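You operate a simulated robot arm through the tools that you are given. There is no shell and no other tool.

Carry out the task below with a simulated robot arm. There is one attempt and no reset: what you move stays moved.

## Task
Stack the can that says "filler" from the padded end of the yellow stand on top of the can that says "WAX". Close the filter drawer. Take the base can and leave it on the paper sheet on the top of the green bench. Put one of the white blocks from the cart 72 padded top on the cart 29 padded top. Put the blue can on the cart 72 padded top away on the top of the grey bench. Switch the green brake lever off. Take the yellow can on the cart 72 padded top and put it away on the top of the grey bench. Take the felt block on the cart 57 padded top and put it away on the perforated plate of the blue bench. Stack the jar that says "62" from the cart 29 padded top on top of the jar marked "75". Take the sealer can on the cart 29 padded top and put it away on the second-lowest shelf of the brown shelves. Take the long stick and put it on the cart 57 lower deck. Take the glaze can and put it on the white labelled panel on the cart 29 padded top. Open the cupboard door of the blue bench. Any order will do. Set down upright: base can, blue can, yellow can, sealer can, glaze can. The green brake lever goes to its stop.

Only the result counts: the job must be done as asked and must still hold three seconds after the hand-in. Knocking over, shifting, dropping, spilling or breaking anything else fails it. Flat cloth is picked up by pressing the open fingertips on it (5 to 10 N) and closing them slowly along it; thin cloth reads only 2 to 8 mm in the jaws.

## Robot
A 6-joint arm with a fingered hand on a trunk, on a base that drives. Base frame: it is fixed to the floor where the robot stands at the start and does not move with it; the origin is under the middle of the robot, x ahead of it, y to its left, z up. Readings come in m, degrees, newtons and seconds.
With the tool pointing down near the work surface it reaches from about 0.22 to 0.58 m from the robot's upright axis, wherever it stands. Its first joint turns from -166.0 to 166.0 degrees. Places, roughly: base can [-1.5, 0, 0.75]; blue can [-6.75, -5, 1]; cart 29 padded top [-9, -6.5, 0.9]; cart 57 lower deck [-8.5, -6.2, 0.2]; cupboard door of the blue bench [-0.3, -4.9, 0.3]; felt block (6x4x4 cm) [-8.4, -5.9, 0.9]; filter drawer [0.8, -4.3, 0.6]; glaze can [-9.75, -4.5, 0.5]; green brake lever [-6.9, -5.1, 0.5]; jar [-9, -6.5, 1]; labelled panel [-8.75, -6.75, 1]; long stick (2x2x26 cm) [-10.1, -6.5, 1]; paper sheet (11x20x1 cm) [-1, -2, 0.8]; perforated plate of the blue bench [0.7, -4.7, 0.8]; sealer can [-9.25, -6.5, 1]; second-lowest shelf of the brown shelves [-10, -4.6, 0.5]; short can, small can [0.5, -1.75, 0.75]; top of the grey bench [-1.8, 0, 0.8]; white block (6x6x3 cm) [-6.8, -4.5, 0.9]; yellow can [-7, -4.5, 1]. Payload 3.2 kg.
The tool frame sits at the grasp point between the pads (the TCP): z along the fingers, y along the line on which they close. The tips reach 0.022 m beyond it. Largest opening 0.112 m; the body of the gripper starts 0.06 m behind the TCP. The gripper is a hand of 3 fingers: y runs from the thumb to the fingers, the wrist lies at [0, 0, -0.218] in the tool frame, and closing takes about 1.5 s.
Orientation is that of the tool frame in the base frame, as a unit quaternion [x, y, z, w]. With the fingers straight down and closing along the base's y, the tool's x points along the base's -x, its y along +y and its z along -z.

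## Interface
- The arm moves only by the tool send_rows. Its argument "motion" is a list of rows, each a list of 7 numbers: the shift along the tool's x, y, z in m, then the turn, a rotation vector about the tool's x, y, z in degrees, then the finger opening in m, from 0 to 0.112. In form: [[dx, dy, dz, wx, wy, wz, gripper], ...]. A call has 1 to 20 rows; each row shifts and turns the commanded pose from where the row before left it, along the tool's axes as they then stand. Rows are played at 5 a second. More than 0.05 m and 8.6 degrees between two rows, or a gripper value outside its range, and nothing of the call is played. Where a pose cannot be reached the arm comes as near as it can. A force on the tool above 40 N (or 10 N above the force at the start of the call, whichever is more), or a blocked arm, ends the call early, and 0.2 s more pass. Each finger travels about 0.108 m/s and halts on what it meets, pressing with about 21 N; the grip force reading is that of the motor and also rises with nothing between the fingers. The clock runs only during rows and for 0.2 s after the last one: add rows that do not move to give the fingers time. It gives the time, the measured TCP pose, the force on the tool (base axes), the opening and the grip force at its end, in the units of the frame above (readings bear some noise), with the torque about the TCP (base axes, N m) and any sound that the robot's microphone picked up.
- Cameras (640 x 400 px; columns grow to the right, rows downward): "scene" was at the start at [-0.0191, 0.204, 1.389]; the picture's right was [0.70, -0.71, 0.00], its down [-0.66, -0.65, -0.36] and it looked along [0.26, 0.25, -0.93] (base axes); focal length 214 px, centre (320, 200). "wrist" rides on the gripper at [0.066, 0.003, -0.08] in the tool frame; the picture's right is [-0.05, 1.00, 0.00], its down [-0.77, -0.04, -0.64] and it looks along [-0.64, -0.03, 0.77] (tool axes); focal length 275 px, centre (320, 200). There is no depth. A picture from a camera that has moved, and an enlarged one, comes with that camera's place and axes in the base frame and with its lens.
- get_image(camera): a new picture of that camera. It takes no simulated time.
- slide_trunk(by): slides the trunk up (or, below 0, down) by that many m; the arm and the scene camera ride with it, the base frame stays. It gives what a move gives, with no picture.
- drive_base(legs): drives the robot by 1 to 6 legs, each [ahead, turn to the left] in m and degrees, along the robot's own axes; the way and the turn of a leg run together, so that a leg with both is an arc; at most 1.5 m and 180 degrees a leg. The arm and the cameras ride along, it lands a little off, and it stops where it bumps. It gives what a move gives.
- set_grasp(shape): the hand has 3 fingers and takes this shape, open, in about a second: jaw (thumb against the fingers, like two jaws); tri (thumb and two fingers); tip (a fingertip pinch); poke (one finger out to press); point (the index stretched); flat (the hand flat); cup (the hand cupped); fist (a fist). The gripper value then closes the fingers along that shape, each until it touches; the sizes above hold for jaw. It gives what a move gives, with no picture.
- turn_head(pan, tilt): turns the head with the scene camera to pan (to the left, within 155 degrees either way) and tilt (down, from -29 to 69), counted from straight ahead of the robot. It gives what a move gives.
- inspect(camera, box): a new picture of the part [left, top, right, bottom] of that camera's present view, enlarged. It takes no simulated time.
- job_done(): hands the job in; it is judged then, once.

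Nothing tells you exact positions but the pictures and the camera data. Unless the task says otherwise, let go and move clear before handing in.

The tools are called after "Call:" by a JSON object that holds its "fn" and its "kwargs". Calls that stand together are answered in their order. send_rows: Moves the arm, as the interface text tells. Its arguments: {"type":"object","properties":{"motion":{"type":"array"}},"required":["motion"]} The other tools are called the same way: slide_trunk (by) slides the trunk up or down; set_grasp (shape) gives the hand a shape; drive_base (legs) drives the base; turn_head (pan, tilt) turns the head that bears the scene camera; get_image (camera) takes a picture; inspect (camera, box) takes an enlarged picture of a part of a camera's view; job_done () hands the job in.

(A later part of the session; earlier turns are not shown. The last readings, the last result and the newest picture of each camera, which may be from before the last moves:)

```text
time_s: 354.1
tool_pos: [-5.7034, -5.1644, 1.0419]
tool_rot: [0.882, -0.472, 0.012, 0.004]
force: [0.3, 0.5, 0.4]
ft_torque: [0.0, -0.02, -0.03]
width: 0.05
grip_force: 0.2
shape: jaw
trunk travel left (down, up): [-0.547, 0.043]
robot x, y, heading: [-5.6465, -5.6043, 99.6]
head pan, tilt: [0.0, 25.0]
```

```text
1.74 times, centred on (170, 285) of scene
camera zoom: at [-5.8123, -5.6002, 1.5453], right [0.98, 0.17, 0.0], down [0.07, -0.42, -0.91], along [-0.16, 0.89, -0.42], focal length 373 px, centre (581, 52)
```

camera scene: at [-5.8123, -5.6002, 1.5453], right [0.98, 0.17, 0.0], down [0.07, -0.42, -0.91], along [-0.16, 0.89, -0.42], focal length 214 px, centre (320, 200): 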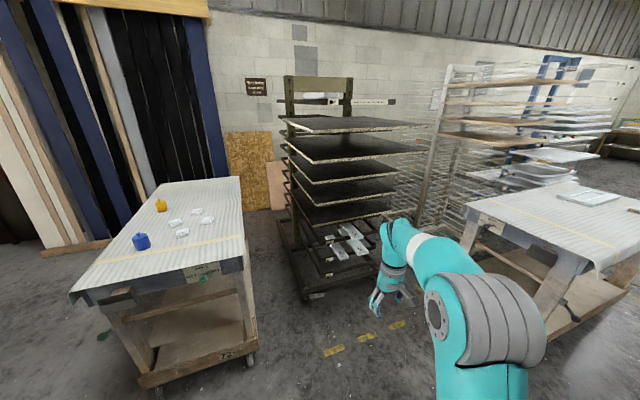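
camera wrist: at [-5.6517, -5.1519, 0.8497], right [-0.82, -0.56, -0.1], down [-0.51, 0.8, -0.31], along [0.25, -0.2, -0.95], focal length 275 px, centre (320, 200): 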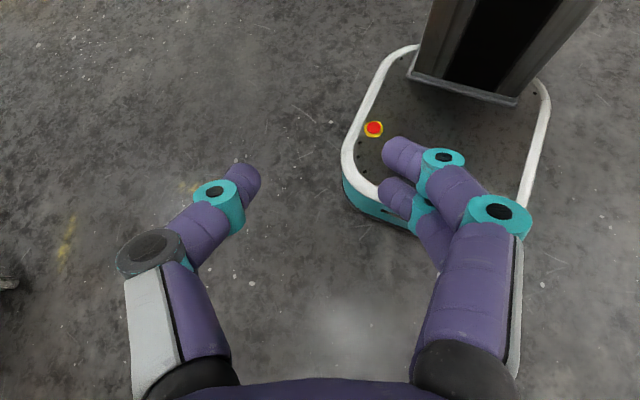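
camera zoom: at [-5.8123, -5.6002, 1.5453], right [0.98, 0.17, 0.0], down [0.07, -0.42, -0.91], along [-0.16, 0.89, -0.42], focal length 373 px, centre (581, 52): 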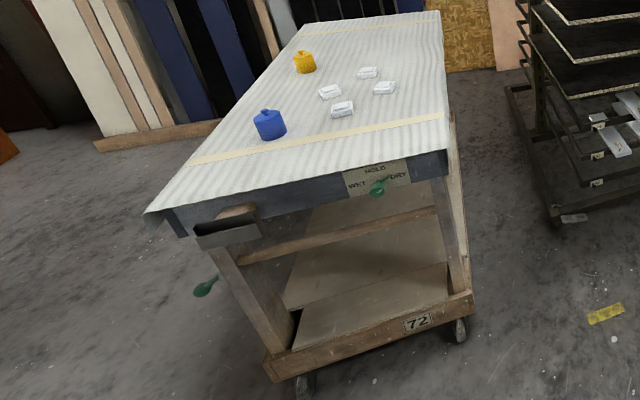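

The brake lever with the green knob sticks out low on the cart's west side, and the cans and one block are nearest that side too. I drive around the south end to the west side of cart 72.

Call:
{"fn": "drive_base", "kwargs": {"legs": [[0, 95], [1.14, 0]]}}

Call:
{"fn": "turn_head", "kwargs": {"pan": -45, "tilt": 35}}

Call:
{"fn": "get_image", "kwargs": {"camera": "scene"}}

```text
time_s: 364.1
tool_pos: [-7.1881, -6.0043, 1.0411]
tool_rot: [0.945, 0.328, 0.011, -0.006]
force: [0.2, -0.7, -0.7]
ft_torque: [0.0, 0.0, -0.03]
width: 0.0501
grip_force: 0.0
shape: jaw
trunk travel left (down, up): [-0.547, 0.043]
robot x, y, heading: [-6.7546, -5.9123, -165.5]
head pan, tilt: [0.0, 25.0]
```

```text
time_s: 365.2
tool_pos: [-7.1868, -6.0054, 1.0418]
tool_rot: [0.945, 0.327, 0.01, -0.006]
force: [0.2, -0.4, 0.8]
ft_torque: [-0.03, 0.01, -0.01]
width: 0.0501
grip_force: 0.1
shape: jaw
trunk travel left (down, up): [-0.547, 0.043]
robot x, y, heading: [-6.7572, -5.9094, -165.8]
head pan, tilt: [-45.0, 35.0]
```

```text
taken
camera scene: at [-6.7305, -6.0129, 1.5296], right [0.51, 0.86, 0.0], down [0.49, -0.29, -0.82], along [-0.71, 0.42, -0.57], focal length 214 px, centre (320, 200)
```

scene: 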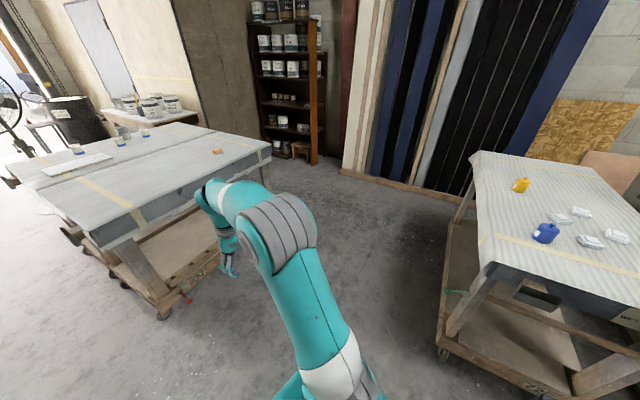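

Call:
{"fn": "inspect", "kwargs": {"camera": "scene", "box": [420, 140, 640, 400]}}

Call:
{"fn": "inspect", "kwargs": {"camera": "scene", "box": [0, 80, 280, 330]}}

Call:
{"fn": "inspect", "kwargs": {"camera": "scene", "box": [230, 0, 350, 180]}}

```text
1.54 times, centred on (530, 270) of scene
camera zoom: at [-6.7305, -6.0129, 1.5296], right [0.51, 0.86, 0.0], down [0.49, -0.29, -0.82], along [-0.71, 0.42, -0.57], focal length 330 px, centre (-3, 92)
```

zoom: 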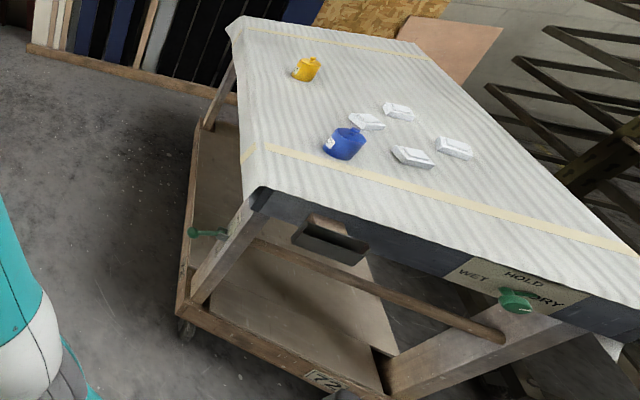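

```text
1.60 times, centred on (140, 205) of scene
camera zoom: at [-6.7305, -6.0129, 1.5296], right [0.51, 0.86, 0.0], down [0.49, -0.29, -0.82], along [-0.71, 0.42, -0.57], focal length 343 px, centre (608, 192)
```

zoom: 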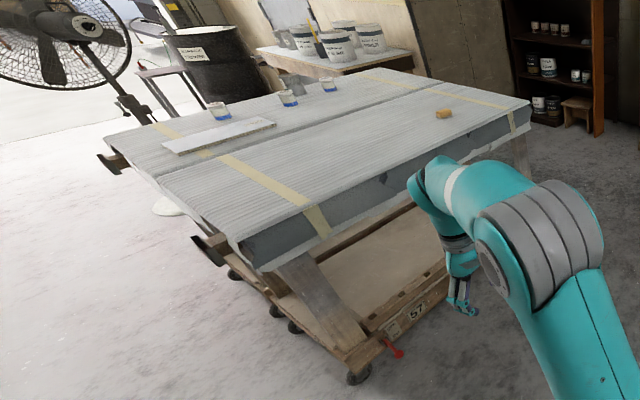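

```text
2.22 times, centred on (290, 90) of scene
camera zoom: at [-6.7305, -6.0129, 1.5296], right [0.51, 0.86, 0.0], down [0.49, -0.29, -0.82], along [-0.71, 0.42, -0.57], focal length 477 px, centre (387, 444)
```

zoom: 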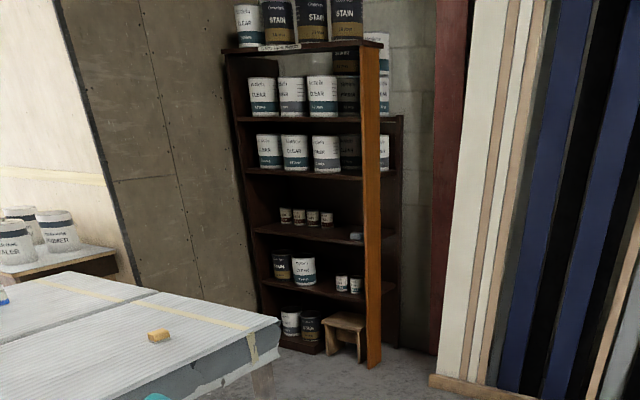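

The layout is clear: carts 57 and 29 stand side by side, the brown shelves behind; on cart 72 the brake lever is low on the SW leg. I go on to the west side of cart 72.

Call:
{"fn": "drive_base", "kwargs": {"legs": [[0, -53], [0.9, 0]]}}

```text
time_s: 372.3
tool_pos: [-7.7602, -5.0433, 1.0412]
tool_rot: [0.99, -0.14, 0.013, 0.0]
force: [0.2, 0.1, -0.6]
ft_torque: [-0.02, 0.01, -0.02]
width: 0.0499
grip_force: 0.1
shape: jaw
trunk travel left (down, up): [-0.547, 0.043]
robot x, y, heading: [-7.4361, -5.34, 140.1]
head pan, tilt: [-45.0, 35.0]
```

Call:
{"fn": "drive_base", "kwargs": {"legs": [[0, -27], [0.337, 0], [0, -81]]}}

Call:
{"fn": "turn_head", "kwargs": {"pan": 0, "tilt": 40}}

Call:
{"fn": "get_image", "kwargs": {"camera": "scene"}}

```text
time_s: 379.4
tool_pos: [-7.1782, -4.8102, 1.0426]
tool_rot: [-0.463, 0.886, -0.007, -0.01]
force: [-1.3, -0.3, 0.0]
ft_torque: [0.0, 0.01, 0.01]
width: 0.0498
grip_force: 0.1
shape: jaw
trunk travel left (down, up): [-0.547, 0.043]
robot x, y, heading: [-7.5655, -5.0251, 31.2]
head pan, tilt: [-45.0, 35.0]
```

```text
time_s: 380.5
tool_pos: [-7.1782, -4.8099, 1.0419]
tool_rot: [-0.464, 0.886, -0.008, -0.011]
force: [-0.1, -0.5, -0.3]
ft_torque: [0.02, -0.03, -0.02]
width: 0.0499
grip_force: 0.1
shape: jaw
trunk travel left (down, up): [-0.547, 0.043]
robot x, y, heading: [-7.5638, -5.0225, 31.5]
head pan, tilt: [0.0, 40.0]
```

```text
taken
camera scene: at [-7.6279, -4.871, 1.522], right [0.52, -0.85, 0.0], down [-0.55, -0.33, -0.77], along [0.65, 0.4, -0.64], focal length 214 px, centre (320, 200)
```

scene: 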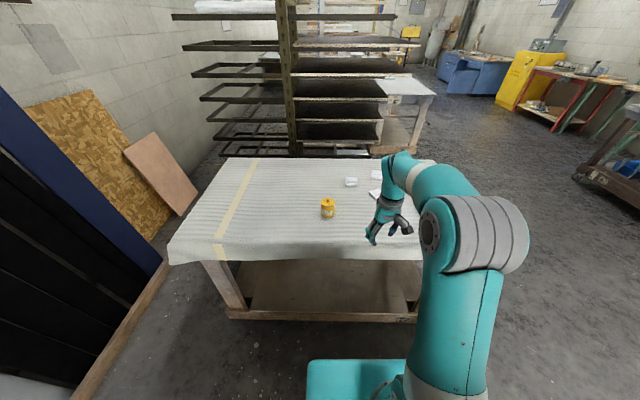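

Call:
{"fn": "drive_base", "kwargs": {"legs": [[0.27, 0]]}}

Call:
{"fn": "turn_head", "kwargs": {"pan": -15, "tilt": 50}}

Call:
{"fn": "get_image", "kwargs": {"camera": "scene"}}

Call:
{"fn": "get_image", "kwargs": {"camera": "wrist"}}

```text
time_s: 382.4
tool_pos: [-6.9477, -4.67, 1.0404]
tool_rot: [-0.462, 0.887, -0.008, -0.011]
force: [0.5, -1.0, 0.6]
ft_torque: [0.01, 0.02, 0.0]
width: 0.05
grip_force: 0.1
shape: jaw
trunk travel left (down, up): [-0.547, 0.043]
robot x, y, heading: [-7.3324, -4.8828, 31.3]
head pan, tilt: [0.0, 40.0]
```

```text
time_s: 383.2
tool_pos: [-6.9486, -4.6707, 1.0418]
tool_rot: [-0.462, 0.887, -0.009, -0.01]
force: [0.6, -0.4, -0.8]
ft_torque: [0.02, 0.03, 0.0]
width: 0.0499
grip_force: 0.2
shape: jaw
trunk travel left (down, up): [-0.547, 0.043]
robot x, y, heading: [-7.3356, -4.886, 31.3]
head pan, tilt: [-15.0, 50.0]
```

```text
taken
camera scene: at [-7.3967, -4.7536, 1.5079], right [0.28, -0.96, 0.0], down [-0.73, -0.21, -0.64], along [0.62, 0.18, -0.77], focal length 214 px, centre (320, 200)
```

scene: 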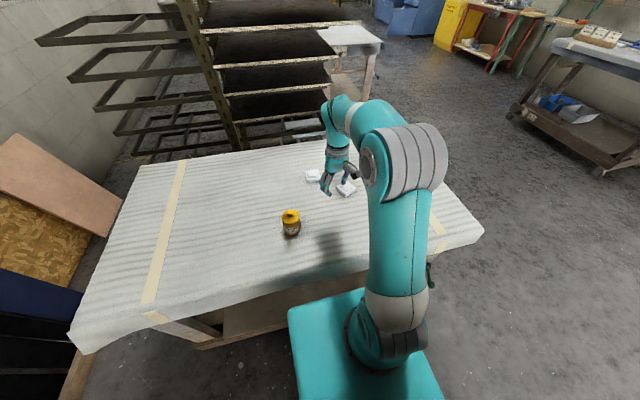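

```text
taken
camera wrist: at [-6.9869, -4.7215, 1.1234], right [-0.79, 0.61, 0.0], down [0.48, 0.63, 0.62], along [0.38, 0.49, -0.79], focal length 275 px, centre (320, 200)
```

wrist: 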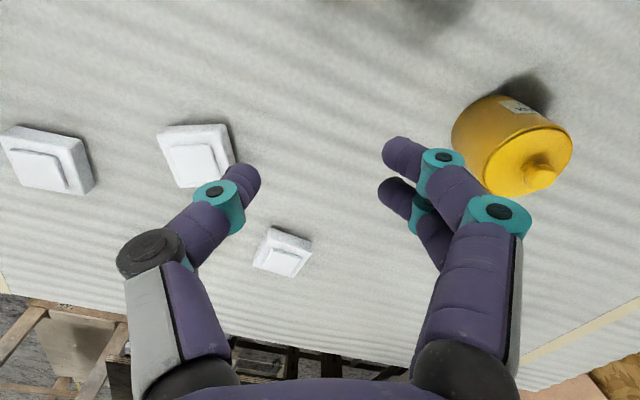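

Call:
{"fn": "inspect", "kwargs": {"camera": "wrist", "box": [120, 90, 360, 290]}}

Call:
{"fn": "inspect", "kwargs": {"camera": "scene", "box": [260, 140, 440, 260]}}

```text
2.00 times, centred on (240, 190) of wrist
camera zoom: at [-6.9869, -4.7215, 1.1234], right [-0.79, 0.61, 0.0], down [0.48, 0.63, 0.62], along [0.38, 0.49, -0.79], focal length 551 px, centre (480, 220)
```

zoom: 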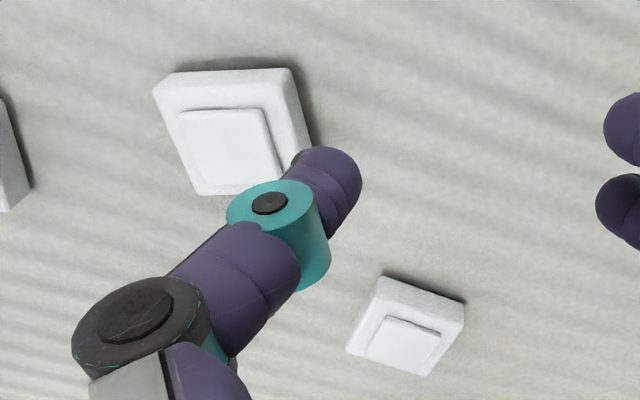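

```text
3.33 times, centred on (350, 200) of scene
camera zoom: at [-7.3967, -4.7536, 1.5079], right [0.28, -0.96, 0.0], down [-0.73, -0.21, -0.64], along [0.62, 0.18, -0.77], focal length 715 px, centre (220, 200)
```

zoom: 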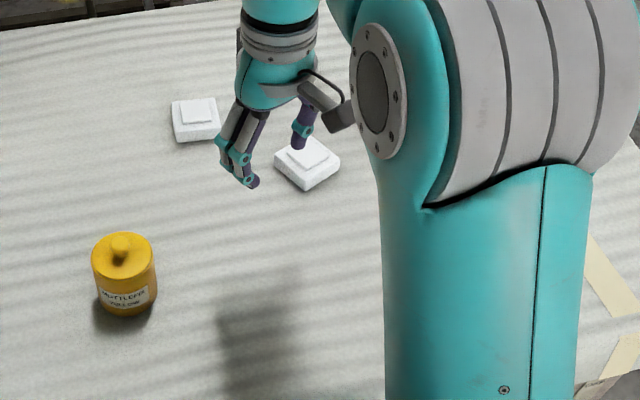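

Block 1 (about [-6.837, -4.691]) is aligned with the hand's closing axis already. I open, move above it and lower part way.

Call:
{"fn": "send_rows", "kwargs": {"motion": [[-0.0155, -0.0343, 0, 0, 0, 0, 0.08], [-0.0155, -0.0343, 0, 0, 0, 0, 0.1], [-0.0155, -0.0343, 0, 0, 0, 0, 0.1], [0, 0, 0.03, 0, 0, 0, 0.1], [0, 0, 0.03, 0, 0, 0, 0.1], [0, 0, 0, 0, 0, 0, 0.1]]}}

Call:
{"fn": "get_image", "kwargs": {"camera": "wrist"}}

```text
time_s: 384.6
tool_pos: [-6.8396, -4.6942, 0.9803]
tool_rot: [-0.462, 0.887, -0.006, -0.01]
force: [0.1, 0.2, 0.1]
ft_torque: [0.0, 0.01, 0.01]
width: 0.1001
grip_force: 0.0
shape: jaw
trunk travel left (down, up): [-0.547, 0.043]
robot x, y, heading: [-7.3323, -4.8838, 31.3]
head pan, tilt: [-15.0, 50.0]
```

```text
taken
camera wrist: at [-6.8782, -4.7441, 1.0628], right [-0.79, 0.61, 0.0], down [0.48, 0.63, 0.62], along [0.38, 0.49, -0.79], focal length 275 px, centre (320, 200)
```

wrist: 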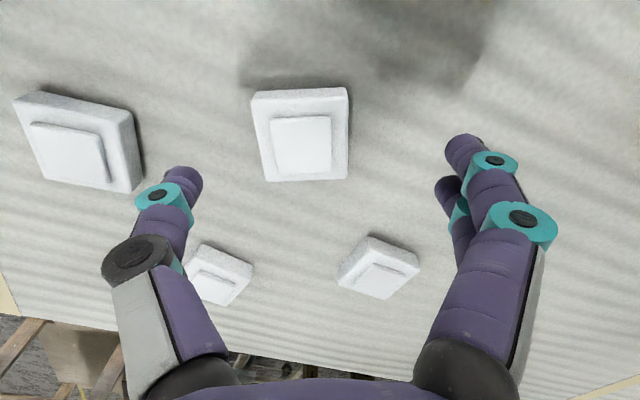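

Slight sideways correction and then down around the block.

Call:
{"fn": "send_rows", "kwargs": {"motion": [[0, -0.009, 0.015, 0, 0, 0, 0.1], [0, 0, 0.02, 0, 0, 0, 0.1], [0, 0, 0.015, 0, 0, 0, 0.1], [0, 0, 0, 0, 0, 0, 0.1]]}}

Call:
{"fn": "get_image", "kwargs": {"camera": "wrist"}}

```text
time_s: 385.6
tool_pos: [-6.833, -4.6993, 0.9282]
tool_rot: [-0.462, 0.887, -0.007, -0.011]
force: [0.5, -0.3, 0.2]
ft_torque: [0.01, -0.01, 0.01]
width: 0.0997
grip_force: 0.0
shape: jaw
trunk travel left (down, up): [-0.547, 0.043]
robot x, y, heading: [-7.331, -4.8828, 31.5]
head pan, tilt: [-15.0, 50.0]
```

```text
taken
camera wrist: at [-6.871, -4.7498, 1.0109], right [-0.79, 0.61, 0.0], down [0.48, 0.63, 0.62], along [0.38, 0.49, -0.79], focal length 275 px, centre (320, 200)
```

wrist: 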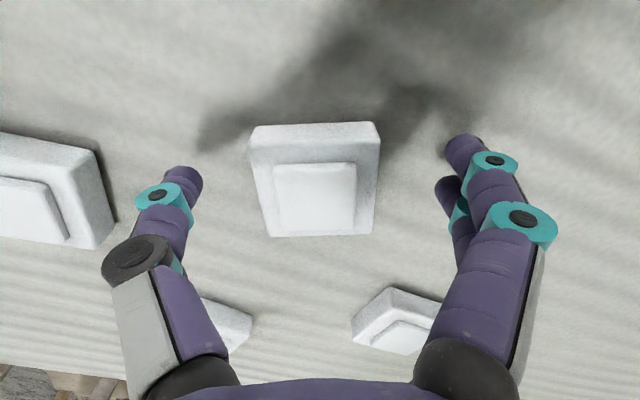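

Call:
{"fn": "send_rows", "kwargs": {"motion": [[0, 0, 0.005, 0, 0, 0, 0.1], [0, 0, 0, 0, 0, 0, 0.08], [0, 0, 0, 0, 0, 0, 0.06], [0, 0, 0, 0, 0, 0, 0.045], [0, 0, 0, 0, 0, 0, 0.035], [0, 0, 0, 0, 0, 0, 0.035], [0, 0, 0, 0, 0, 0, 0.035]]}}

Call:
{"fn": "get_image", "kwargs": {"camera": "wrist"}}

```text
time_s: 387.2
tool_pos: [-6.8311, -4.6996, 0.9245]
tool_rot: [-0.462, 0.887, -0.007, -0.011]
force: [-0.4, 0.1, 0.0]
ft_torque: [0.02, 0.03, 0.02]
width: 0.0499
grip_force: 21.4
shape: jaw
trunk travel left (down, up): [-0.547, 0.043]
robot x, y, heading: [-7.3371, -4.8877, 31.4]
head pan, tilt: [-15.0, 50.0]
```

```text
taken
camera wrist: at [-6.8704, -4.7502, 1.0063], right [-0.79, 0.61, 0.0], down [0.48, 0.63, 0.62], along [0.38, 0.49, -0.79], focal length 275 px, centre (320, 200)
```

wrist: 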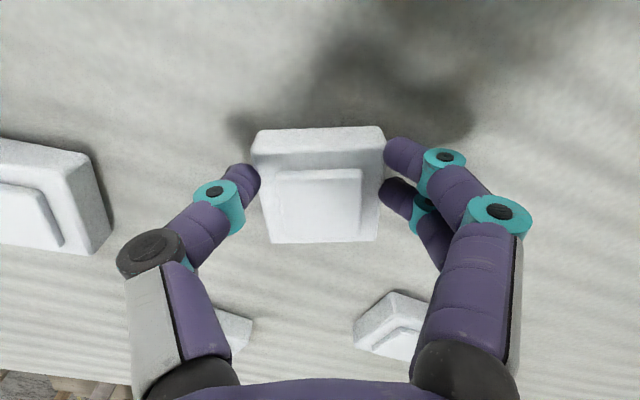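

The block is gripped. I lift it and check.

Call:
{"fn": "send_rows", "kwargs": {"motion": [[0, 0, -0.02, 0, 0, 0, 0.035], [0, 0, -0.04, 0, 0, 0, 0.035], [0, 0, -0.04, 0, 0, 0, 0.035], [0, 0, -0.04, 0, 0, 0, 0.035], [0, 0, 0, 0, 0, 0, 0.035]]}}

Call:
{"fn": "get_image", "kwargs": {"camera": "wrist"}}

```text
time_s: 388.4
tool_pos: [-6.8298, -4.6968, 1.0687]
tool_rot: [-0.462, 0.887, -0.007, -0.01]
force: [0.2, 0.1, -0.7]
ft_torque: [-0.02, 0.0, 0.01]
width: 0.0498
grip_force: 20.9
shape: jaw
trunk travel left (down, up): [-0.547, 0.043]
robot x, y, heading: [-7.3324, -4.8815, 31.3]
head pan, tilt: [-15.0, 50.0]
```

```text
taken
camera wrist: at [-6.869, -4.7476, 1.1514], right [-0.79, 0.61, 0.0], down [0.48, 0.63, 0.62], along [0.38, 0.49, -0.79], focal length 275 px, centre (320, 200)
```

wrist: 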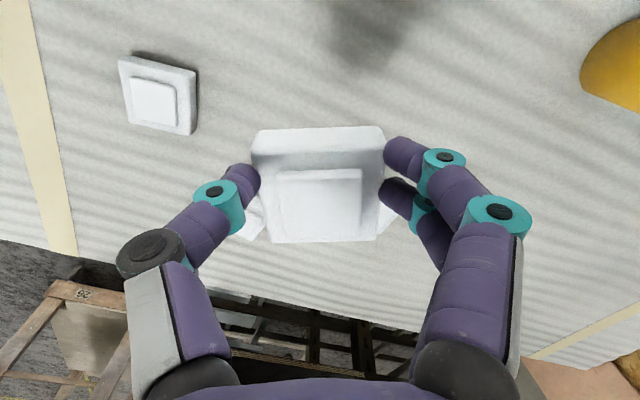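

The block is held. I draw the arm in, back away from cart 72 and drive west toward the space between the brown shelves and the carts.

Call:
{"fn": "send_rows", "kwargs": {"motion": [[0.0366, 0.0161, 0, 0, 0, 0, 0.035], [0.0366, 0.0161, 0, 0, 0, 0, 0.035], [0.0366, 0.0161, 0, 0, 0, 0, 0.035], [0, 0, 0, 0, 0, 0, 0.035]]}}

Call:
{"fn": "drive_base", "kwargs": {"legs": [[-0.3, 0], [0, 151]]}}

Call:
{"fn": "turn_head", "kwargs": {"pan": 0, "tilt": 25}}

Call:
{"fn": "get_image", "kwargs": {"camera": "scene"}}

```text
time_s: 389.4
tool_pos: [-6.9345, -4.758, 1.0709]
tool_rot: [-0.463, 0.886, -0.006, -0.01]
force: [-0.6, 1.1, -0.9]
ft_torque: [-0.01, 0.02, -0.01]
width: 0.0499
grip_force: 21.3
shape: jaw
trunk travel left (down, up): [-0.547, 0.043]
robot x, y, heading: [-7.3379, -4.8845, 31.3]
head pan, tilt: [-15.0, 50.0]
```

```text
time_s: 397.6
tool_pos: [-7.9967, -4.9484, 1.0717]
tool_rot: [0.975, 0.22, 0.012, -0.005]
force: [0.2, -0.4, 0.2]
ft_torque: [-0.04, -0.01, -0.04]
width: 0.0497
grip_force: 21.2
shape: jaw
trunk travel left (down, up): [-0.547, 0.043]
robot x, y, heading: [-7.5889, -5.0314, -178.8]
head pan, tilt: [-15.0, 50.0]
```

```text
time_s: 398.5
tool_pos: [-7.9957, -4.9489, 1.0706]
tool_rot: [0.976, 0.219, 0.013, -0.005]
force: [0.0, -0.5, -0.3]
ft_torque: [-0.03, -0.01, 0.0]
width: 0.0496
grip_force: 21.1
shape: jaw
trunk travel left (down, up): [-0.547, 0.043]
robot x, y, heading: [-7.5859, -5.0344, -178.3]
head pan, tilt: [0.0, 25.0]
```

```text
taken
camera scene: at [-7.6127, -5.2054, 1.5453], right [-0.03, 1.0, 0.0], down [0.42, 0.01, -0.91], along [-0.91, -0.02, -0.42], focal length 214 px, centre (320, 200)
```

scene: 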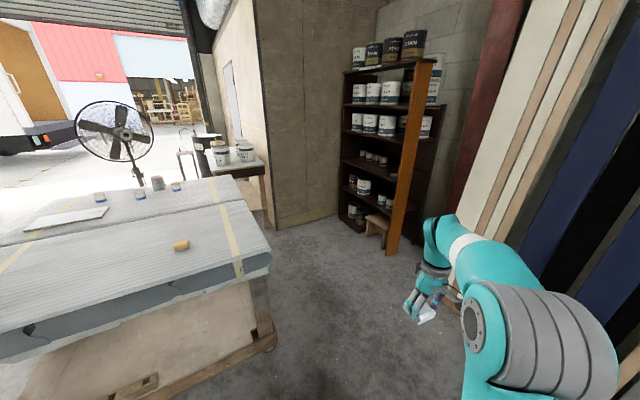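

I pass between the boards and cart 57 toward cart 29's north end, keeping wide of the cart corner.

Call:
{"fn": "drive_base", "kwargs": {"legs": [[0, -6], [1.02, 0]]}}

```text
time_s: 404.1
tool_pos: [-8.9674, -4.8146, 1.0699]
tool_rot: [0.987, 0.161, 0.013, -0.004]
force: [0.1, -0.2, -0.6]
ft_torque: [-0.01, -0.04, -0.01]
width: 0.0496
grip_force: 21.0
shape: jaw
trunk travel left (down, up): [-0.547, 0.043]
robot x, y, heading: [-8.5719, -4.9525, 174.6]
head pan, tilt: [0.0, 25.0]
```

Call:
{"fn": "drive_base", "kwargs": {"legs": [[0, 30.5]]}}

Call:
{"fn": "get_image", "kwargs": {"camera": "scene"}}

Call:
{"fn": "turn_head", "kwargs": {"pan": 40, "tilt": 30}}

Call:
{"fn": "get_image", "kwargs": {"camera": "scene"}}

```text
time_s: 406.1
tool_pos: [-8.9811, -5.0367, 1.0705]
tool_rot: [0.909, 0.417, 0.011, -0.007]
force: [0.3, 0.6, -0.8]
ft_torque: [0.02, 0.02, -0.03]
width: 0.0496
grip_force: 20.7
shape: jaw
trunk travel left (down, up): [-0.547, 0.043]
robot x, y, heading: [-8.569, -4.9532, -154.2]
head pan, tilt: [0.0, 25.0]
```

```text
taken
camera scene: at [-8.5266, -5.1169, 1.5453], right [-0.43, 0.9, 0.0], down [0.38, 0.18, -0.91], along [-0.82, -0.39, -0.42], focal length 214 px, centre (320, 200)
```

scene: 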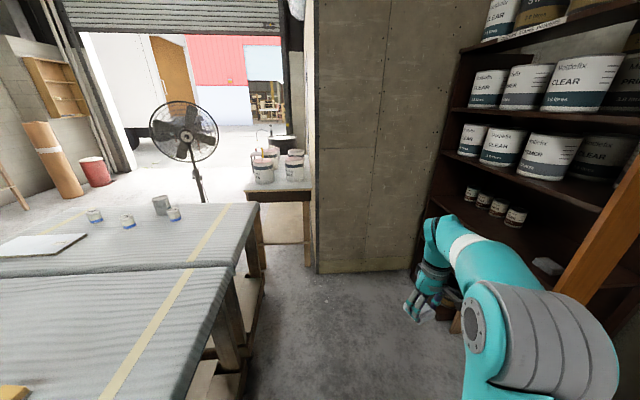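

```text
time_s: 407.1
tool_pos: [-8.9806, -5.0371, 1.0707]
tool_rot: [0.909, 0.417, 0.011, -0.007]
force: [-0.3, 0.6, 0.7]
ft_torque: [0.03, 0.01, 0.0]
width: 0.0494
grip_force: 21.1
shape: jaw
trunk travel left (down, up): [-0.547, 0.043]
robot x, y, heading: [-8.5704, -4.9469, -154.6]
head pan, tilt: [40.0, 30.0]
```

```text
taken
camera scene: at [-8.4812, -5.1593, 1.5374], right [-0.91, 0.42, 0.0], down [0.21, 0.45, -0.87], along [-0.36, -0.79, -0.5], focal length 214 px, centre (320, 200)
```

scene: 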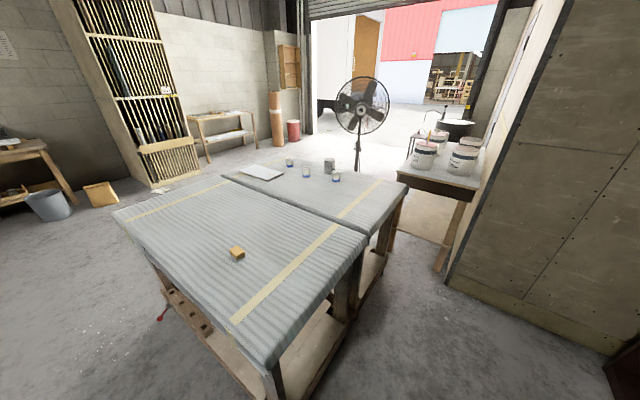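

Call:
{"fn": "inspect", "kwargs": {"camera": "scene", "box": [220, 130, 380, 230]}}

Call:
{"fn": "inspect", "kwargs": {"camera": "scene", "box": [380, 90, 520, 280]}}

```text
4.00 times, centred on (300, 180) of scene
camera zoom: at [-8.4812, -5.1593, 1.5374], right [-0.91, 0.42, 0.0], down [0.21, 0.45, -0.87], along [-0.36, -0.79, -0.5], focal length 858 px, centre (400, 280)
```

zoom: 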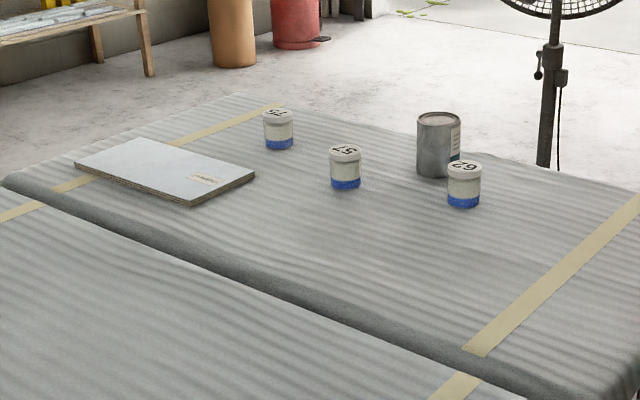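

```text
2.11 times, centred on (450, 185) of scene
camera zoom: at [-8.4812, -5.1593, 1.5374], right [-0.91, 0.42, 0.0], down [0.21, 0.45, -0.87], along [-0.36, -0.79, -0.5], focal length 452 px, centre (46, 232)
```

zoom: 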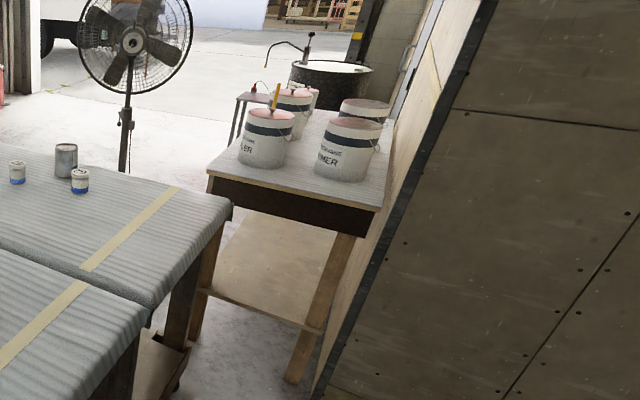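

I can read jars 75, 5?, 62 and a grey can (sealer) on cart 29, and the labelled panel at its south end. I go to the north end of cart 29 to put the white block down there.

Call:
{"fn": "drive_base", "kwargs": {"legs": [[0.83, 0], [0, 94]]}}

Call:
{"fn": "turn_head", "kwargs": {"pan": 0, "tilt": 45}}

Call:
{"fn": "get_image", "kwargs": {"camera": "scene"}}

```text
time_s: 415.5
tool_pos: [-9.2091, -5.7081, 1.0715]
tool_rot: [0.325, 0.946, 0.003, -0.013]
force: [-0.1, 0.8, -1.0]
ft_torque: [0.03, 0.0, -0.01]
width: 0.0494
grip_force: 21.1
shape: jaw
trunk travel left (down, up): [-0.547, 0.043]
robot x, y, heading: [-9.3156, -5.2996, -61.7]
head pan, tilt: [40.0, 30.0]
```

```text
time_s: 416.5
tool_pos: [-9.2101, -5.7075, 1.0709]
tool_rot: [0.326, 0.945, 0.003, -0.012]
force: [0.5, 0.3, 0.2]
ft_torque: [0.03, 0.03, 0.01]
width: 0.0493
grip_force: 21.0
shape: jaw
trunk travel left (down, up): [-0.547, 0.043]
robot x, y, heading: [-9.3189, -5.3008, -61.7]
head pan, tilt: [0.0, 45.0]
```

```text
taken
camera scene: at [-9.1574, -5.2434, 1.5148], right [-0.88, -0.47, 0.0], down [-0.33, 0.62, -0.71], along [0.33, -0.62, -0.71], focal length 214 px, centre (320, 200)
```

scene: 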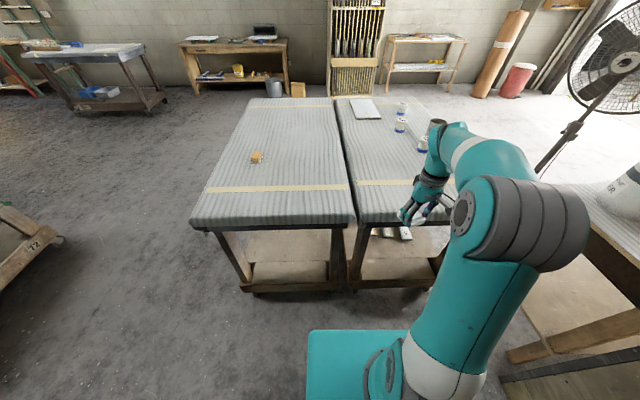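

I roll forward 0.2 m to the end of cart 29.

Call:
{"fn": "drive_base", "kwargs": {"legs": [[0.2, 0]]}}

Call:
{"fn": "turn_head", "kwargs": {"pan": -10, "tilt": 50}}

Call:
{"fn": "get_image", "kwargs": {"camera": "scene"}}

Call:
{"fn": "get_image", "kwargs": {"camera": "wrist"}}

```text
time_s: 418.1
tool_pos: [-9.1169, -5.8858, 1.0711]
tool_rot: [0.327, 0.945, 0.004, -0.012]
force: [0.6, -0.5, -0.7]
ft_torque: [0.01, 0.0, -0.01]
width: 0.0495
grip_force: 21.2
shape: jaw
trunk travel left (down, up): [-0.547, 0.043]
robot x, y, heading: [-9.2229, -5.4776, -62.4]
head pan, tilt: [0.0, 45.0]
```

```text
time_s: 418.9
tool_pos: [-9.1162, -5.8845, 1.0711]
tool_rot: [0.327, 0.945, 0.003, -0.013]
force: [-0.2, 0.2, -1.3]
ft_torque: [0.01, 0.04, -0.04]
width: 0.0494
grip_force: 20.8
shape: jaw
trunk travel left (down, up): [-0.547, 0.043]
robot x, y, heading: [-9.2217, -5.478, -61.9]
head pan, tilt: [-10.0, 50.0]
```

```text
taken
camera scene: at [-9.0774, -5.4216, 1.5079], right [-0.95, -0.31, 0.0], down [-0.24, 0.73, -0.64], along [0.2, -0.61, -0.77], focal length 214 px, centre (320, 200)
```

scene: 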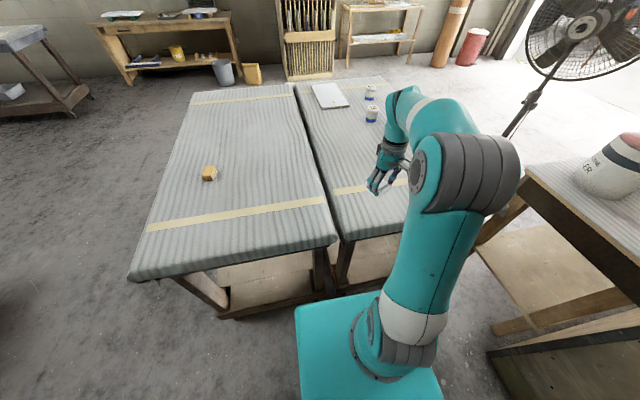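

```text
taken
camera wrist: at [-9.1647, -5.8425, 1.1529], right [0.65, 0.76, 0.0], down [0.6, -0.51, 0.62], along [0.46, -0.41, -0.79], focal length 275 px, centre (320, 200)
```

wrist: 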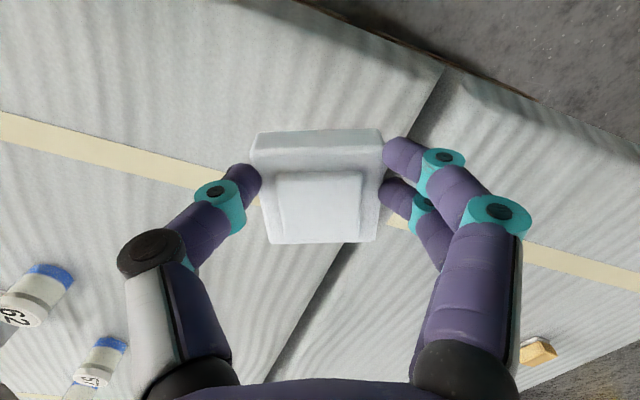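

I move a little further in from the edge and seam, then lower the block.

Call:
{"fn": "send_rows", "kwargs": {"motion": [[-0.0306, -0.0299, 0, 0, 0, 0, 0.035], [-0.0306, -0.0299, 0, 0, 0, 0, 0.035], [0, 0, 0.035, 0, 0, 0, 0.035], [0, 0, 0.035, 0, 0, 0, 0.035], [0, 0, 0.035, 0, 0, 0, 0.035], [0, 0, 0.02, 0, 0, 0, 0.035], [0, 0, 0, 0, 0, 0, 0.035]]}}

Call:
{"fn": "get_image", "kwargs": {"camera": "wrist"}}

Call:
{"fn": "inspect", "kwargs": {"camera": "scene", "box": [300, 120, 460, 240]}}

```text
time_s: 420.4
tool_pos: [-9.1102, -5.9652, 0.9443]
tool_rot: [0.327, 0.945, 0.003, -0.013]
force: [-0.2, -0.1, -0.6]
ft_torque: [-0.01, -0.03, -0.02]
width: 0.0494
grip_force: 21.5
shape: jaw
trunk travel left (down, up): [-0.547, 0.043]
robot x, y, heading: [-9.219, -5.4796, -61.9]
head pan, tilt: [-10.0, 50.0]
```

```text
taken
camera wrist: at [-9.1574, -5.9233, 1.027], right [0.65, 0.76, 0.0], down [0.6, -0.51, 0.62], along [0.46, -0.41, -0.79], focal length 275 px, centre (320, 200)
```

wrist: 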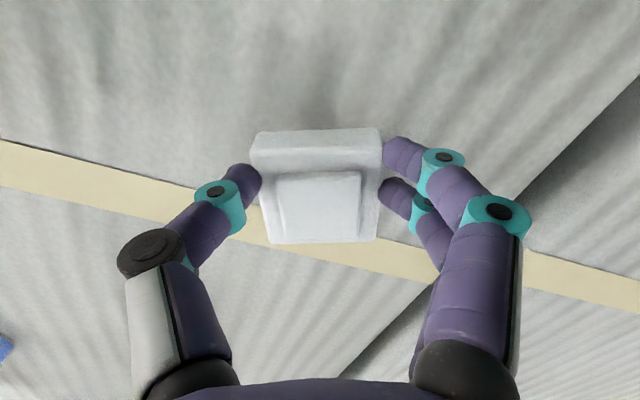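

```text
3.33 times, centred on (380, 180) of scene
camera zoom: at [-9.0775, -5.4216, 1.5078], right [-0.95, -0.31, 0.0], down [-0.24, 0.73, -0.64], along [0.2, -0.61, -0.77], focal length 715 px, centre (120, 267)
```

zoom: 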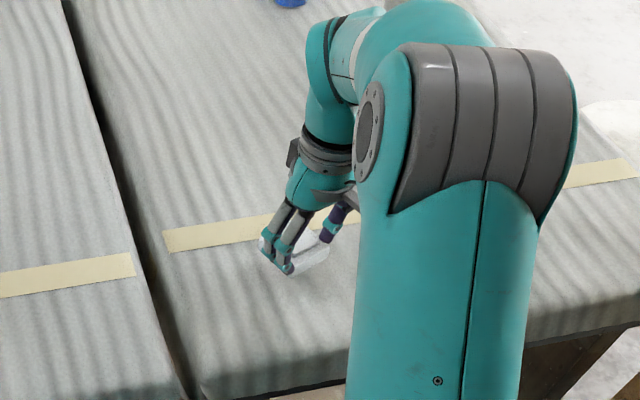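

Call:
{"fn": "send_rows", "kwargs": {"motion": [[0, 0, 0.01, 0, 0, 0, 0.035], [0, 0, 0.005, 0, 0, 0, 0.035], [0, 0, 0, 0, 0, 0, 0.035]]}}

Call:
{"fn": "send_rows", "kwargs": {"motion": [[0, 0, 0.003, 0, 0, 0, 0.035], [0, 0, 0, 0, 0, 0, 0.035]]}}

Call:
{"fn": "send_rows", "kwargs": {"motion": [[0, 0, 0.002, 0, 0, 0, 0.035], [0, 0, 0, 0, 0, 0, 0.035]]}}

```text
time_s: 421.2
tool_pos: [-9.1097, -5.9647, 0.9281]
tool_rot: [0.327, 0.945, 0.003, -0.012]
force: [-0.1, 0.2, -0.4]
ft_torque: [-0.01, 0.01, -0.01]
width: 0.049
grip_force: 20.9
shape: jaw
trunk travel left (down, up): [-0.547, 0.043]
robot x, y, heading: [-9.2192, -5.4798, -62.0]
head pan, tilt: [-10.0, 50.0]
```

```text
time_s: 421.9
tool_pos: [-9.1093, -5.9657, 0.9259]
tool_rot: [0.327, 0.945, 0.003, -0.014]
force: [-0.5, -0.6, -0.4]
ft_torque: [0.01, 0.04, 0.0]
width: 0.0492
grip_force: 21.7
shape: jaw
trunk travel left (down, up): [-0.547, 0.043]
robot x, y, heading: [-9.2238, -5.4814, -62.0]
head pan, tilt: [-10.0, 50.0]
```

```text
time_s: 422.4
tool_pos: [-9.1101, -5.966, 0.9245]
tool_rot: [0.327, 0.945, 0.003, -0.012]
force: [0.4, 0.5, 0.0]
ft_torque: [-0.01, -0.05, -0.01]
width: 0.0493
grip_force: 20.8
shape: jaw
trunk travel left (down, up): [-0.547, 0.043]
robot x, y, heading: [-9.2219, -5.4765, -62.2]
head pan, tilt: [-10.0, 50.0]
```

Call:
{"fn": "send_rows", "kwargs": {"motion": [[0, 0, 0.002, 0, 0, 0, 0.035], [0, 0, 0, 0, 0, 0, 0.035]]}}

Call:
{"fn": "send_rows", "kwargs": {"motion": [[0, 0, 0, 0, 0, 0, 0.06], [0, 0, 0, 0, 0, 0, 0.08], [0, 0, 0, 0, 0, 0, 0.1], [0, 0, 0, 0, 0, 0, 0.1], [0, 0, -0.02, 0, 0, 0, 0.1], [0, 0, -0.04, 0, 0, 0, 0.1], [0, 0, -0.04, 0, 0, 0, 0.1], [0, 0, -0.04, 0, 0, 0, 0.1], [0, 0, 0, 0, 0, 0, 0.1]]}}

Call:
{"fn": "get_image", "kwargs": {"camera": "wrist"}}

```text
time_s: 423.1
tool_pos: [-9.1099, -5.965, 0.9221]
tool_rot: [0.328, 0.945, 0.003, -0.011]
force: [-0.8, 0.4, 9.6]
ft_torque: [0.03, 0.0, 0.02]
width: 0.0491
grip_force: 21.3
shape: jaw
trunk travel left (down, up): [-0.547, 0.043]
robot x, y, heading: [-9.2165, -5.4789, -62.0]
head pan, tilt: [-10.0, 50.0]
```

```text
time_s: 425.1
tool_pos: [-9.105, -5.9673, 1.0618]
tool_rot: [0.326, 0.945, 0.004, -0.012]
force: [0.1, 0.1, -0.2]
ft_torque: [0.0, 0.01, 0.01]
width: 0.0999
grip_force: 0.1
shape: jaw
trunk travel left (down, up): [-0.547, 0.043]
robot x, y, heading: [-9.2178, -5.4746, -61.7]
head pan, tilt: [-10.0, 50.0]
```

```text
taken
camera wrist: at [-9.1525, -5.9253, 1.1442], right [0.65, 0.76, 0.0], down [0.6, -0.51, 0.62], along [0.46, -0.41, -0.79], focal length 275 px, centre (320, 200)
```

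wrist: 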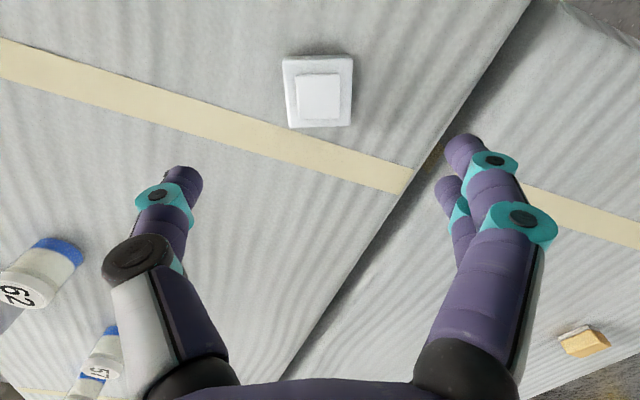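

The white block rests on cart 29. Next comes the shelf: I back off, turn round to face the brown shelves and look for the glaze can.

Call:
{"fn": "send_rows", "kwargs": {"motion": [[0.0343, 0.015, 0, 0, 0, 0, 0.1], [0.0343, 0.015, 0, 0, 0, 0, 0.1], [0.0343, 0.015, 0, 0, 0, 0, 0.1], [0, 0, 0, 0, 0, 0, 0.1]]}}

Call:
{"fn": "drive_base", "kwargs": {"legs": [[-0.28, 0], [0, 178]]}}

Call:
{"fn": "turn_head", "kwargs": {"pan": 0, "tilt": 45}}

Call:
{"fn": "get_image", "kwargs": {"camera": "scene"}}

```text
time_s: 426.1
tool_pos: [-9.1603, -5.8711, 1.0637]
tool_rot: [0.328, 0.945, 0.003, -0.012]
force: [0.4, 0.2, 0.6]
ft_torque: [-0.02, 0.02, 0.03]
width: 0.0999
grip_force: 0.0
shape: jaw
trunk travel left (down, up): [-0.547, 0.043]
robot x, y, heading: [-9.2219, -5.4767, -62.0]
head pan, tilt: [-10.0, 50.0]
```

```text
time_s: 435.3
tool_pos: [-9.4116, -4.8453, 1.0652]
tool_rot: [0.945, -0.326, 0.013, 0.003]
force: [-0.3, 0.2, -0.2]
ft_torque: [0.01, 0.02, 0.0]
width: 0.0999
grip_force: 0.0
shape: jaw
trunk travel left (down, up): [-0.547, 0.043]
robot x, y, heading: [-9.3495, -5.2382, 118.2]
head pan, tilt: [-10.0, 50.0]
```

```text
time_s: 436.0
tool_pos: [-9.4106, -4.8445, 1.0642]
tool_rot: [0.945, -0.326, 0.012, 0.003]
force: [0.5, -0.4, -0.2]
ft_torque: [0.01, 0.01, 0.0]
width: 0.0996
grip_force: 0.0
shape: jaw
trunk travel left (down, up): [-0.547, 0.043]
robot x, y, heading: [-9.3489, -5.238, 118.3]
head pan, tilt: [0.0, 45.0]
```

```text
taken
camera scene: at [-9.5041, -5.2979, 1.5147], right [0.88, 0.47, 0.0], down [0.33, -0.62, -0.71], along [-0.33, 0.62, -0.71], focal length 214 px, centre (320, 200)
```

scene: 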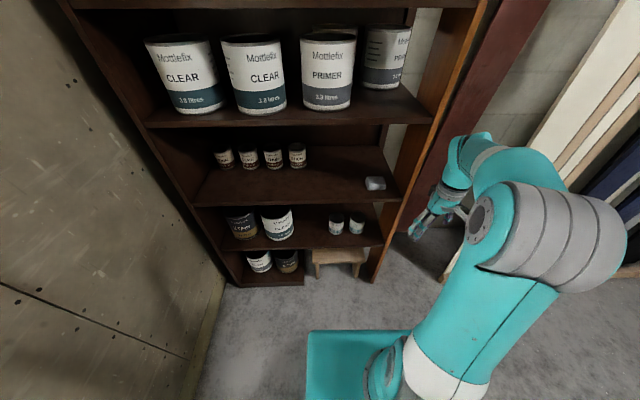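

Call:
{"fn": "inspect", "kwargs": {"camera": "scene", "box": [190, 130, 410, 290]}}

```text
2.50 times, centred on (300, 210) of scene
camera zoom: at [-9.5041, -5.2979, 1.5147], right [0.88, 0.47, 0.0], down [0.33, -0.62, -0.71], along [-0.33, 0.62, -0.71], focal length 536 px, centre (370, 175)
```

zoom: 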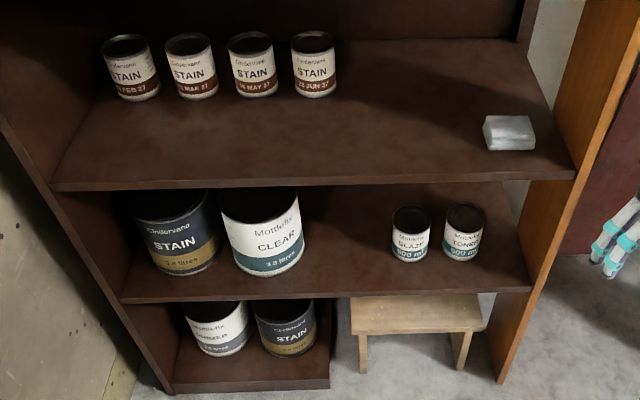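

The GLAZE can stands on the second-lowest shelf (z≈0.48), left of TONER, about 9 cm inside. I will take it with the hand sloped 48° from the front; first I back up slightly and tilt the hand.

Call:
{"fn": "drive_base", "kwargs": {"legs": [[-0.1, 3.7]]}}

Call:
{"fn": "send_rows", "kwargs": {"motion": [[-0.0303, 0, -0.0021, 0, -8, 0, 0.09], [-0.0303, 0, -0.0021, 0, -8, 0, 0.09], [-0.0303, 0, -0.0021, 0, -8, 0, 0.09], [-0.0303, 0, -0.0021, 0, -8, 0, 0.09], [-0.0303, 0, -0.0021, 0, -8, 0, 0.09], [-0.0303, 0, -0.0021, 0, -8, 0, 0.09], [0, 0, 0, 0, 0, 0, 0.09]]}}

```text
time_s: 437.2
tool_pos: [-9.385, -4.9362, 1.0649]
tool_rot: [0.955, -0.296, 0.012, 0.003]
force: [-0.8, 1.0, 0.4]
ft_torque: [0.01, 0.0, 0.02]
width: 0.0999
grip_force: 0.0
shape: jaw
trunk travel left (down, up): [-0.547, 0.043]
robot x, y, heading: [-9.2988, -5.3212, 121.8]
head pan, tilt: [0.0, 45.0]
```

```text
time_s: 438.8
tool_pos: [-9.5341, -4.8409, 1.1455]
tool_rot: [0.878, -0.273, -0.375, -0.118]
force: [0.4, -0.1, 0.3]
ft_torque: [-0.02, -0.02, -0.02]
width: 0.0903
grip_force: 0.0
shape: jaw
out of reach, approached as far as the arm can: row 6
trunk travel left (down, up): [-0.547, 0.043]
robot x, y, heading: [-9.3009, -5.3238, 122.0]
head pan, tilt: [0.0, 45.0]
```

Call:
{"fn": "send_rows", "kwargs": {"motion": [[0, 0, 0, 5.69, 0, 5.44, 0.09], [0, 0, 0, 5.69, 0, 5.44, 0.09], [0, 0, 0, 5.69, 0, 5.44, 0.09], [0, 0, 0, 0, 0, 0, 0.09]]}}

Call:
{"fn": "slide_trunk", "kwargs": {"by": -0.4}}

Call:
{"fn": "get_image", "kwargs": {"camera": "wrist"}}

Call:
{"fn": "get_image", "kwargs": {"camera": "scene"}}

```text
time_s: 439.8
tool_pos: [-9.5335, -4.8428, 1.1421]
tool_rot: [0.803, -0.445, -0.346, -0.193]
force: [0.3, -0.5, -0.4]
ft_torque: [-0.03, -0.01, -0.02]
width: 0.0902
grip_force: 0.0
shape: jaw
trunk travel left (down, up): [-0.547, 0.043]
robot x, y, heading: [-9.3011, -5.3266, 121.7]
head pan, tilt: [0.0, 45.0]
```

```text
time_s: 443.6
tool_pos: [-9.534, -4.8415, 0.7432]
tool_rot: [0.803, -0.446, -0.346, -0.193]
force: [0.6, -0.3, -0.1]
ft_torque: [-0.01, -0.01, 0.01]
width: 0.0903
grip_force: 0.0
shape: jaw
trunk travel left (down, up): [-0.147, 0.443]
robot x, y, heading: [-9.3034, -5.3225, 121.8]
head pan, tilt: [0.0, 45.0]
```

```text
taken
camera wrist: at [-9.4815, -4.932, 0.7497], right [-0.86, -0.5, 0.03], down [-0.01, 0.08, 1.0], along [-0.5, 0.86, -0.07], focal length 275 px, centre (320, 200)
```

wrist: 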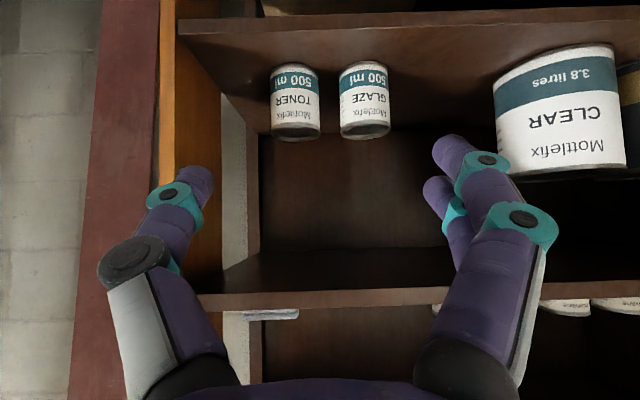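

```text
taken
camera scene: at [-9.4508, -5.3934, 1.1148], right [0.85, 0.53, 0.0], down [0.37, -0.6, -0.71], along [-0.37, 0.6, -0.71], focal length 214 px, centre (320, 200)
```

scene: 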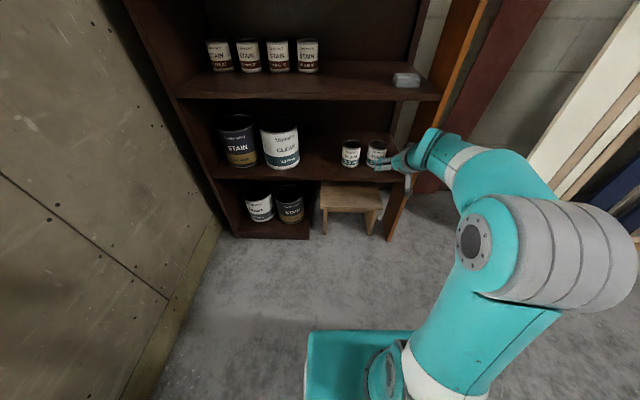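

I lower the hand to pass between the shelf boards and line it up with GLAZE, then roll forward so that the hand is above the can.

Call:
{"fn": "slide_trunk", "kwargs": {"by": -0.08}}

Call:
{"fn": "send_rows", "kwargs": {"motion": [[0, 0.035, 0, 0, 0, 0, 0.1], [0, 0.035, 0, 0, 0, 0, 0.1], [0, 0, 0, 0, 0, 0, 0.1]]}}

Call:
{"fn": "get_image", "kwargs": {"camera": "wrist"}}

```text
time_s: 444.8
tool_pos: [-9.5346, -4.8419, 0.6626]
tool_rot: [0.803, -0.446, -0.346, -0.192]
force: [0.4, -0.1, -0.7]
ft_torque: [-0.02, 0.02, -0.02]
width: 0.0904
grip_force: 0.0
shape: jaw
trunk travel left (down, up): [-0.067, 0.523]
robot x, y, heading: [-9.2978, -5.3212, 121.9]
head pan, tilt: [0.0, 45.0]
```

```text
time_s: 445.6
tool_pos: [-9.5926, -4.8791, 0.6632]
tool_rot: [0.803, -0.445, -0.346, -0.192]
force: [0.7, -0.6, -0.4]
ft_torque: [-0.01, 0.03, -0.02]
width: 0.0998
grip_force: 0.1
shape: jaw
trunk travel left (down, up): [-0.067, 0.523]
robot x, y, heading: [-9.3024, -5.3202, 121.9]
head pan, tilt: [0.0, 45.0]
```

```text
taken
camera wrist: at [-9.5394, -4.97, 0.6697], right [-0.86, -0.5, 0.03], down [-0.01, 0.08, 1.0], along [-0.5, 0.86, -0.07], focal length 275 px, centre (320, 200)
```

wrist: 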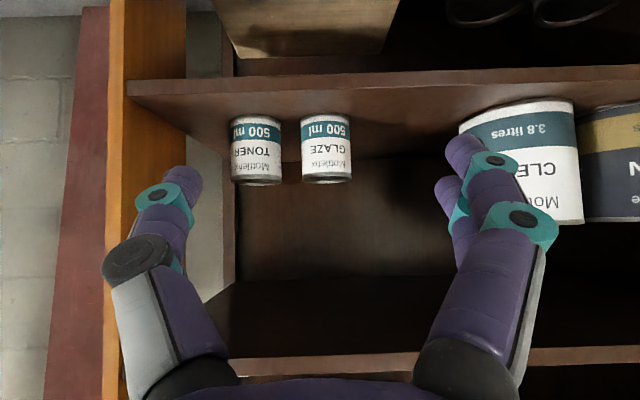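

GLAZE is in line. I roll forward 0.33 m with the open hand passing above the can.

Call:
{"fn": "drive_base", "kwargs": {"legs": [[0.32, 0]]}}

Call:
{"fn": "get_image", "kwargs": {"camera": "wrist"}}

Call:
{"fn": "get_image", "kwargs": {"camera": "scene"}}

```text
time_s: 447.7
tool_pos: [-9.7603, -4.6131, 0.6641]
tool_rot: [0.804, -0.444, -0.346, -0.191]
force: [0.4, 0.0, 0.4]
ft_torque: [0.0, 0.01, 0.03]
width: 0.0997
grip_force: 0.0
shape: jaw
trunk travel left (down, up): [-0.067, 0.523]
robot x, y, heading: [-9.4679, -5.0556, 121.7]
head pan, tilt: [0.0, 45.0]
```

```text
taken
camera wrist: at [-9.7066, -4.7028, 0.6697], right [-0.86, -0.5, 0.03], down [-0.01, 0.08, 1.0], along [-0.51, 0.86, -0.07], focal length 275 px, centre (320, 200)
```

wrist: 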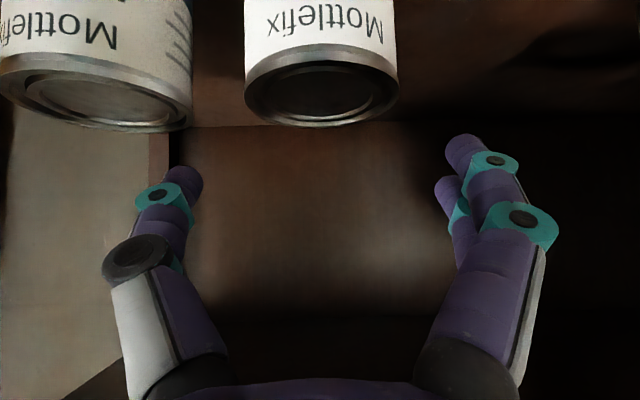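

```text
taken
camera scene: at [-9.617, -5.1261, 1.0347], right [0.85, 0.53, 0.0], down [0.37, -0.6, -0.71], along [-0.37, 0.6, -0.71], focal length 214 px, centre (320, 200)
```

scene: 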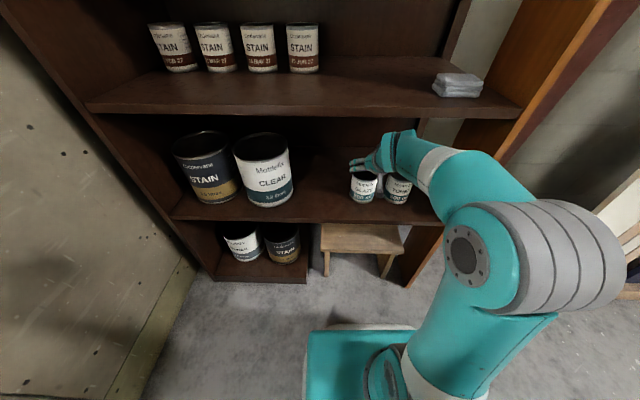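

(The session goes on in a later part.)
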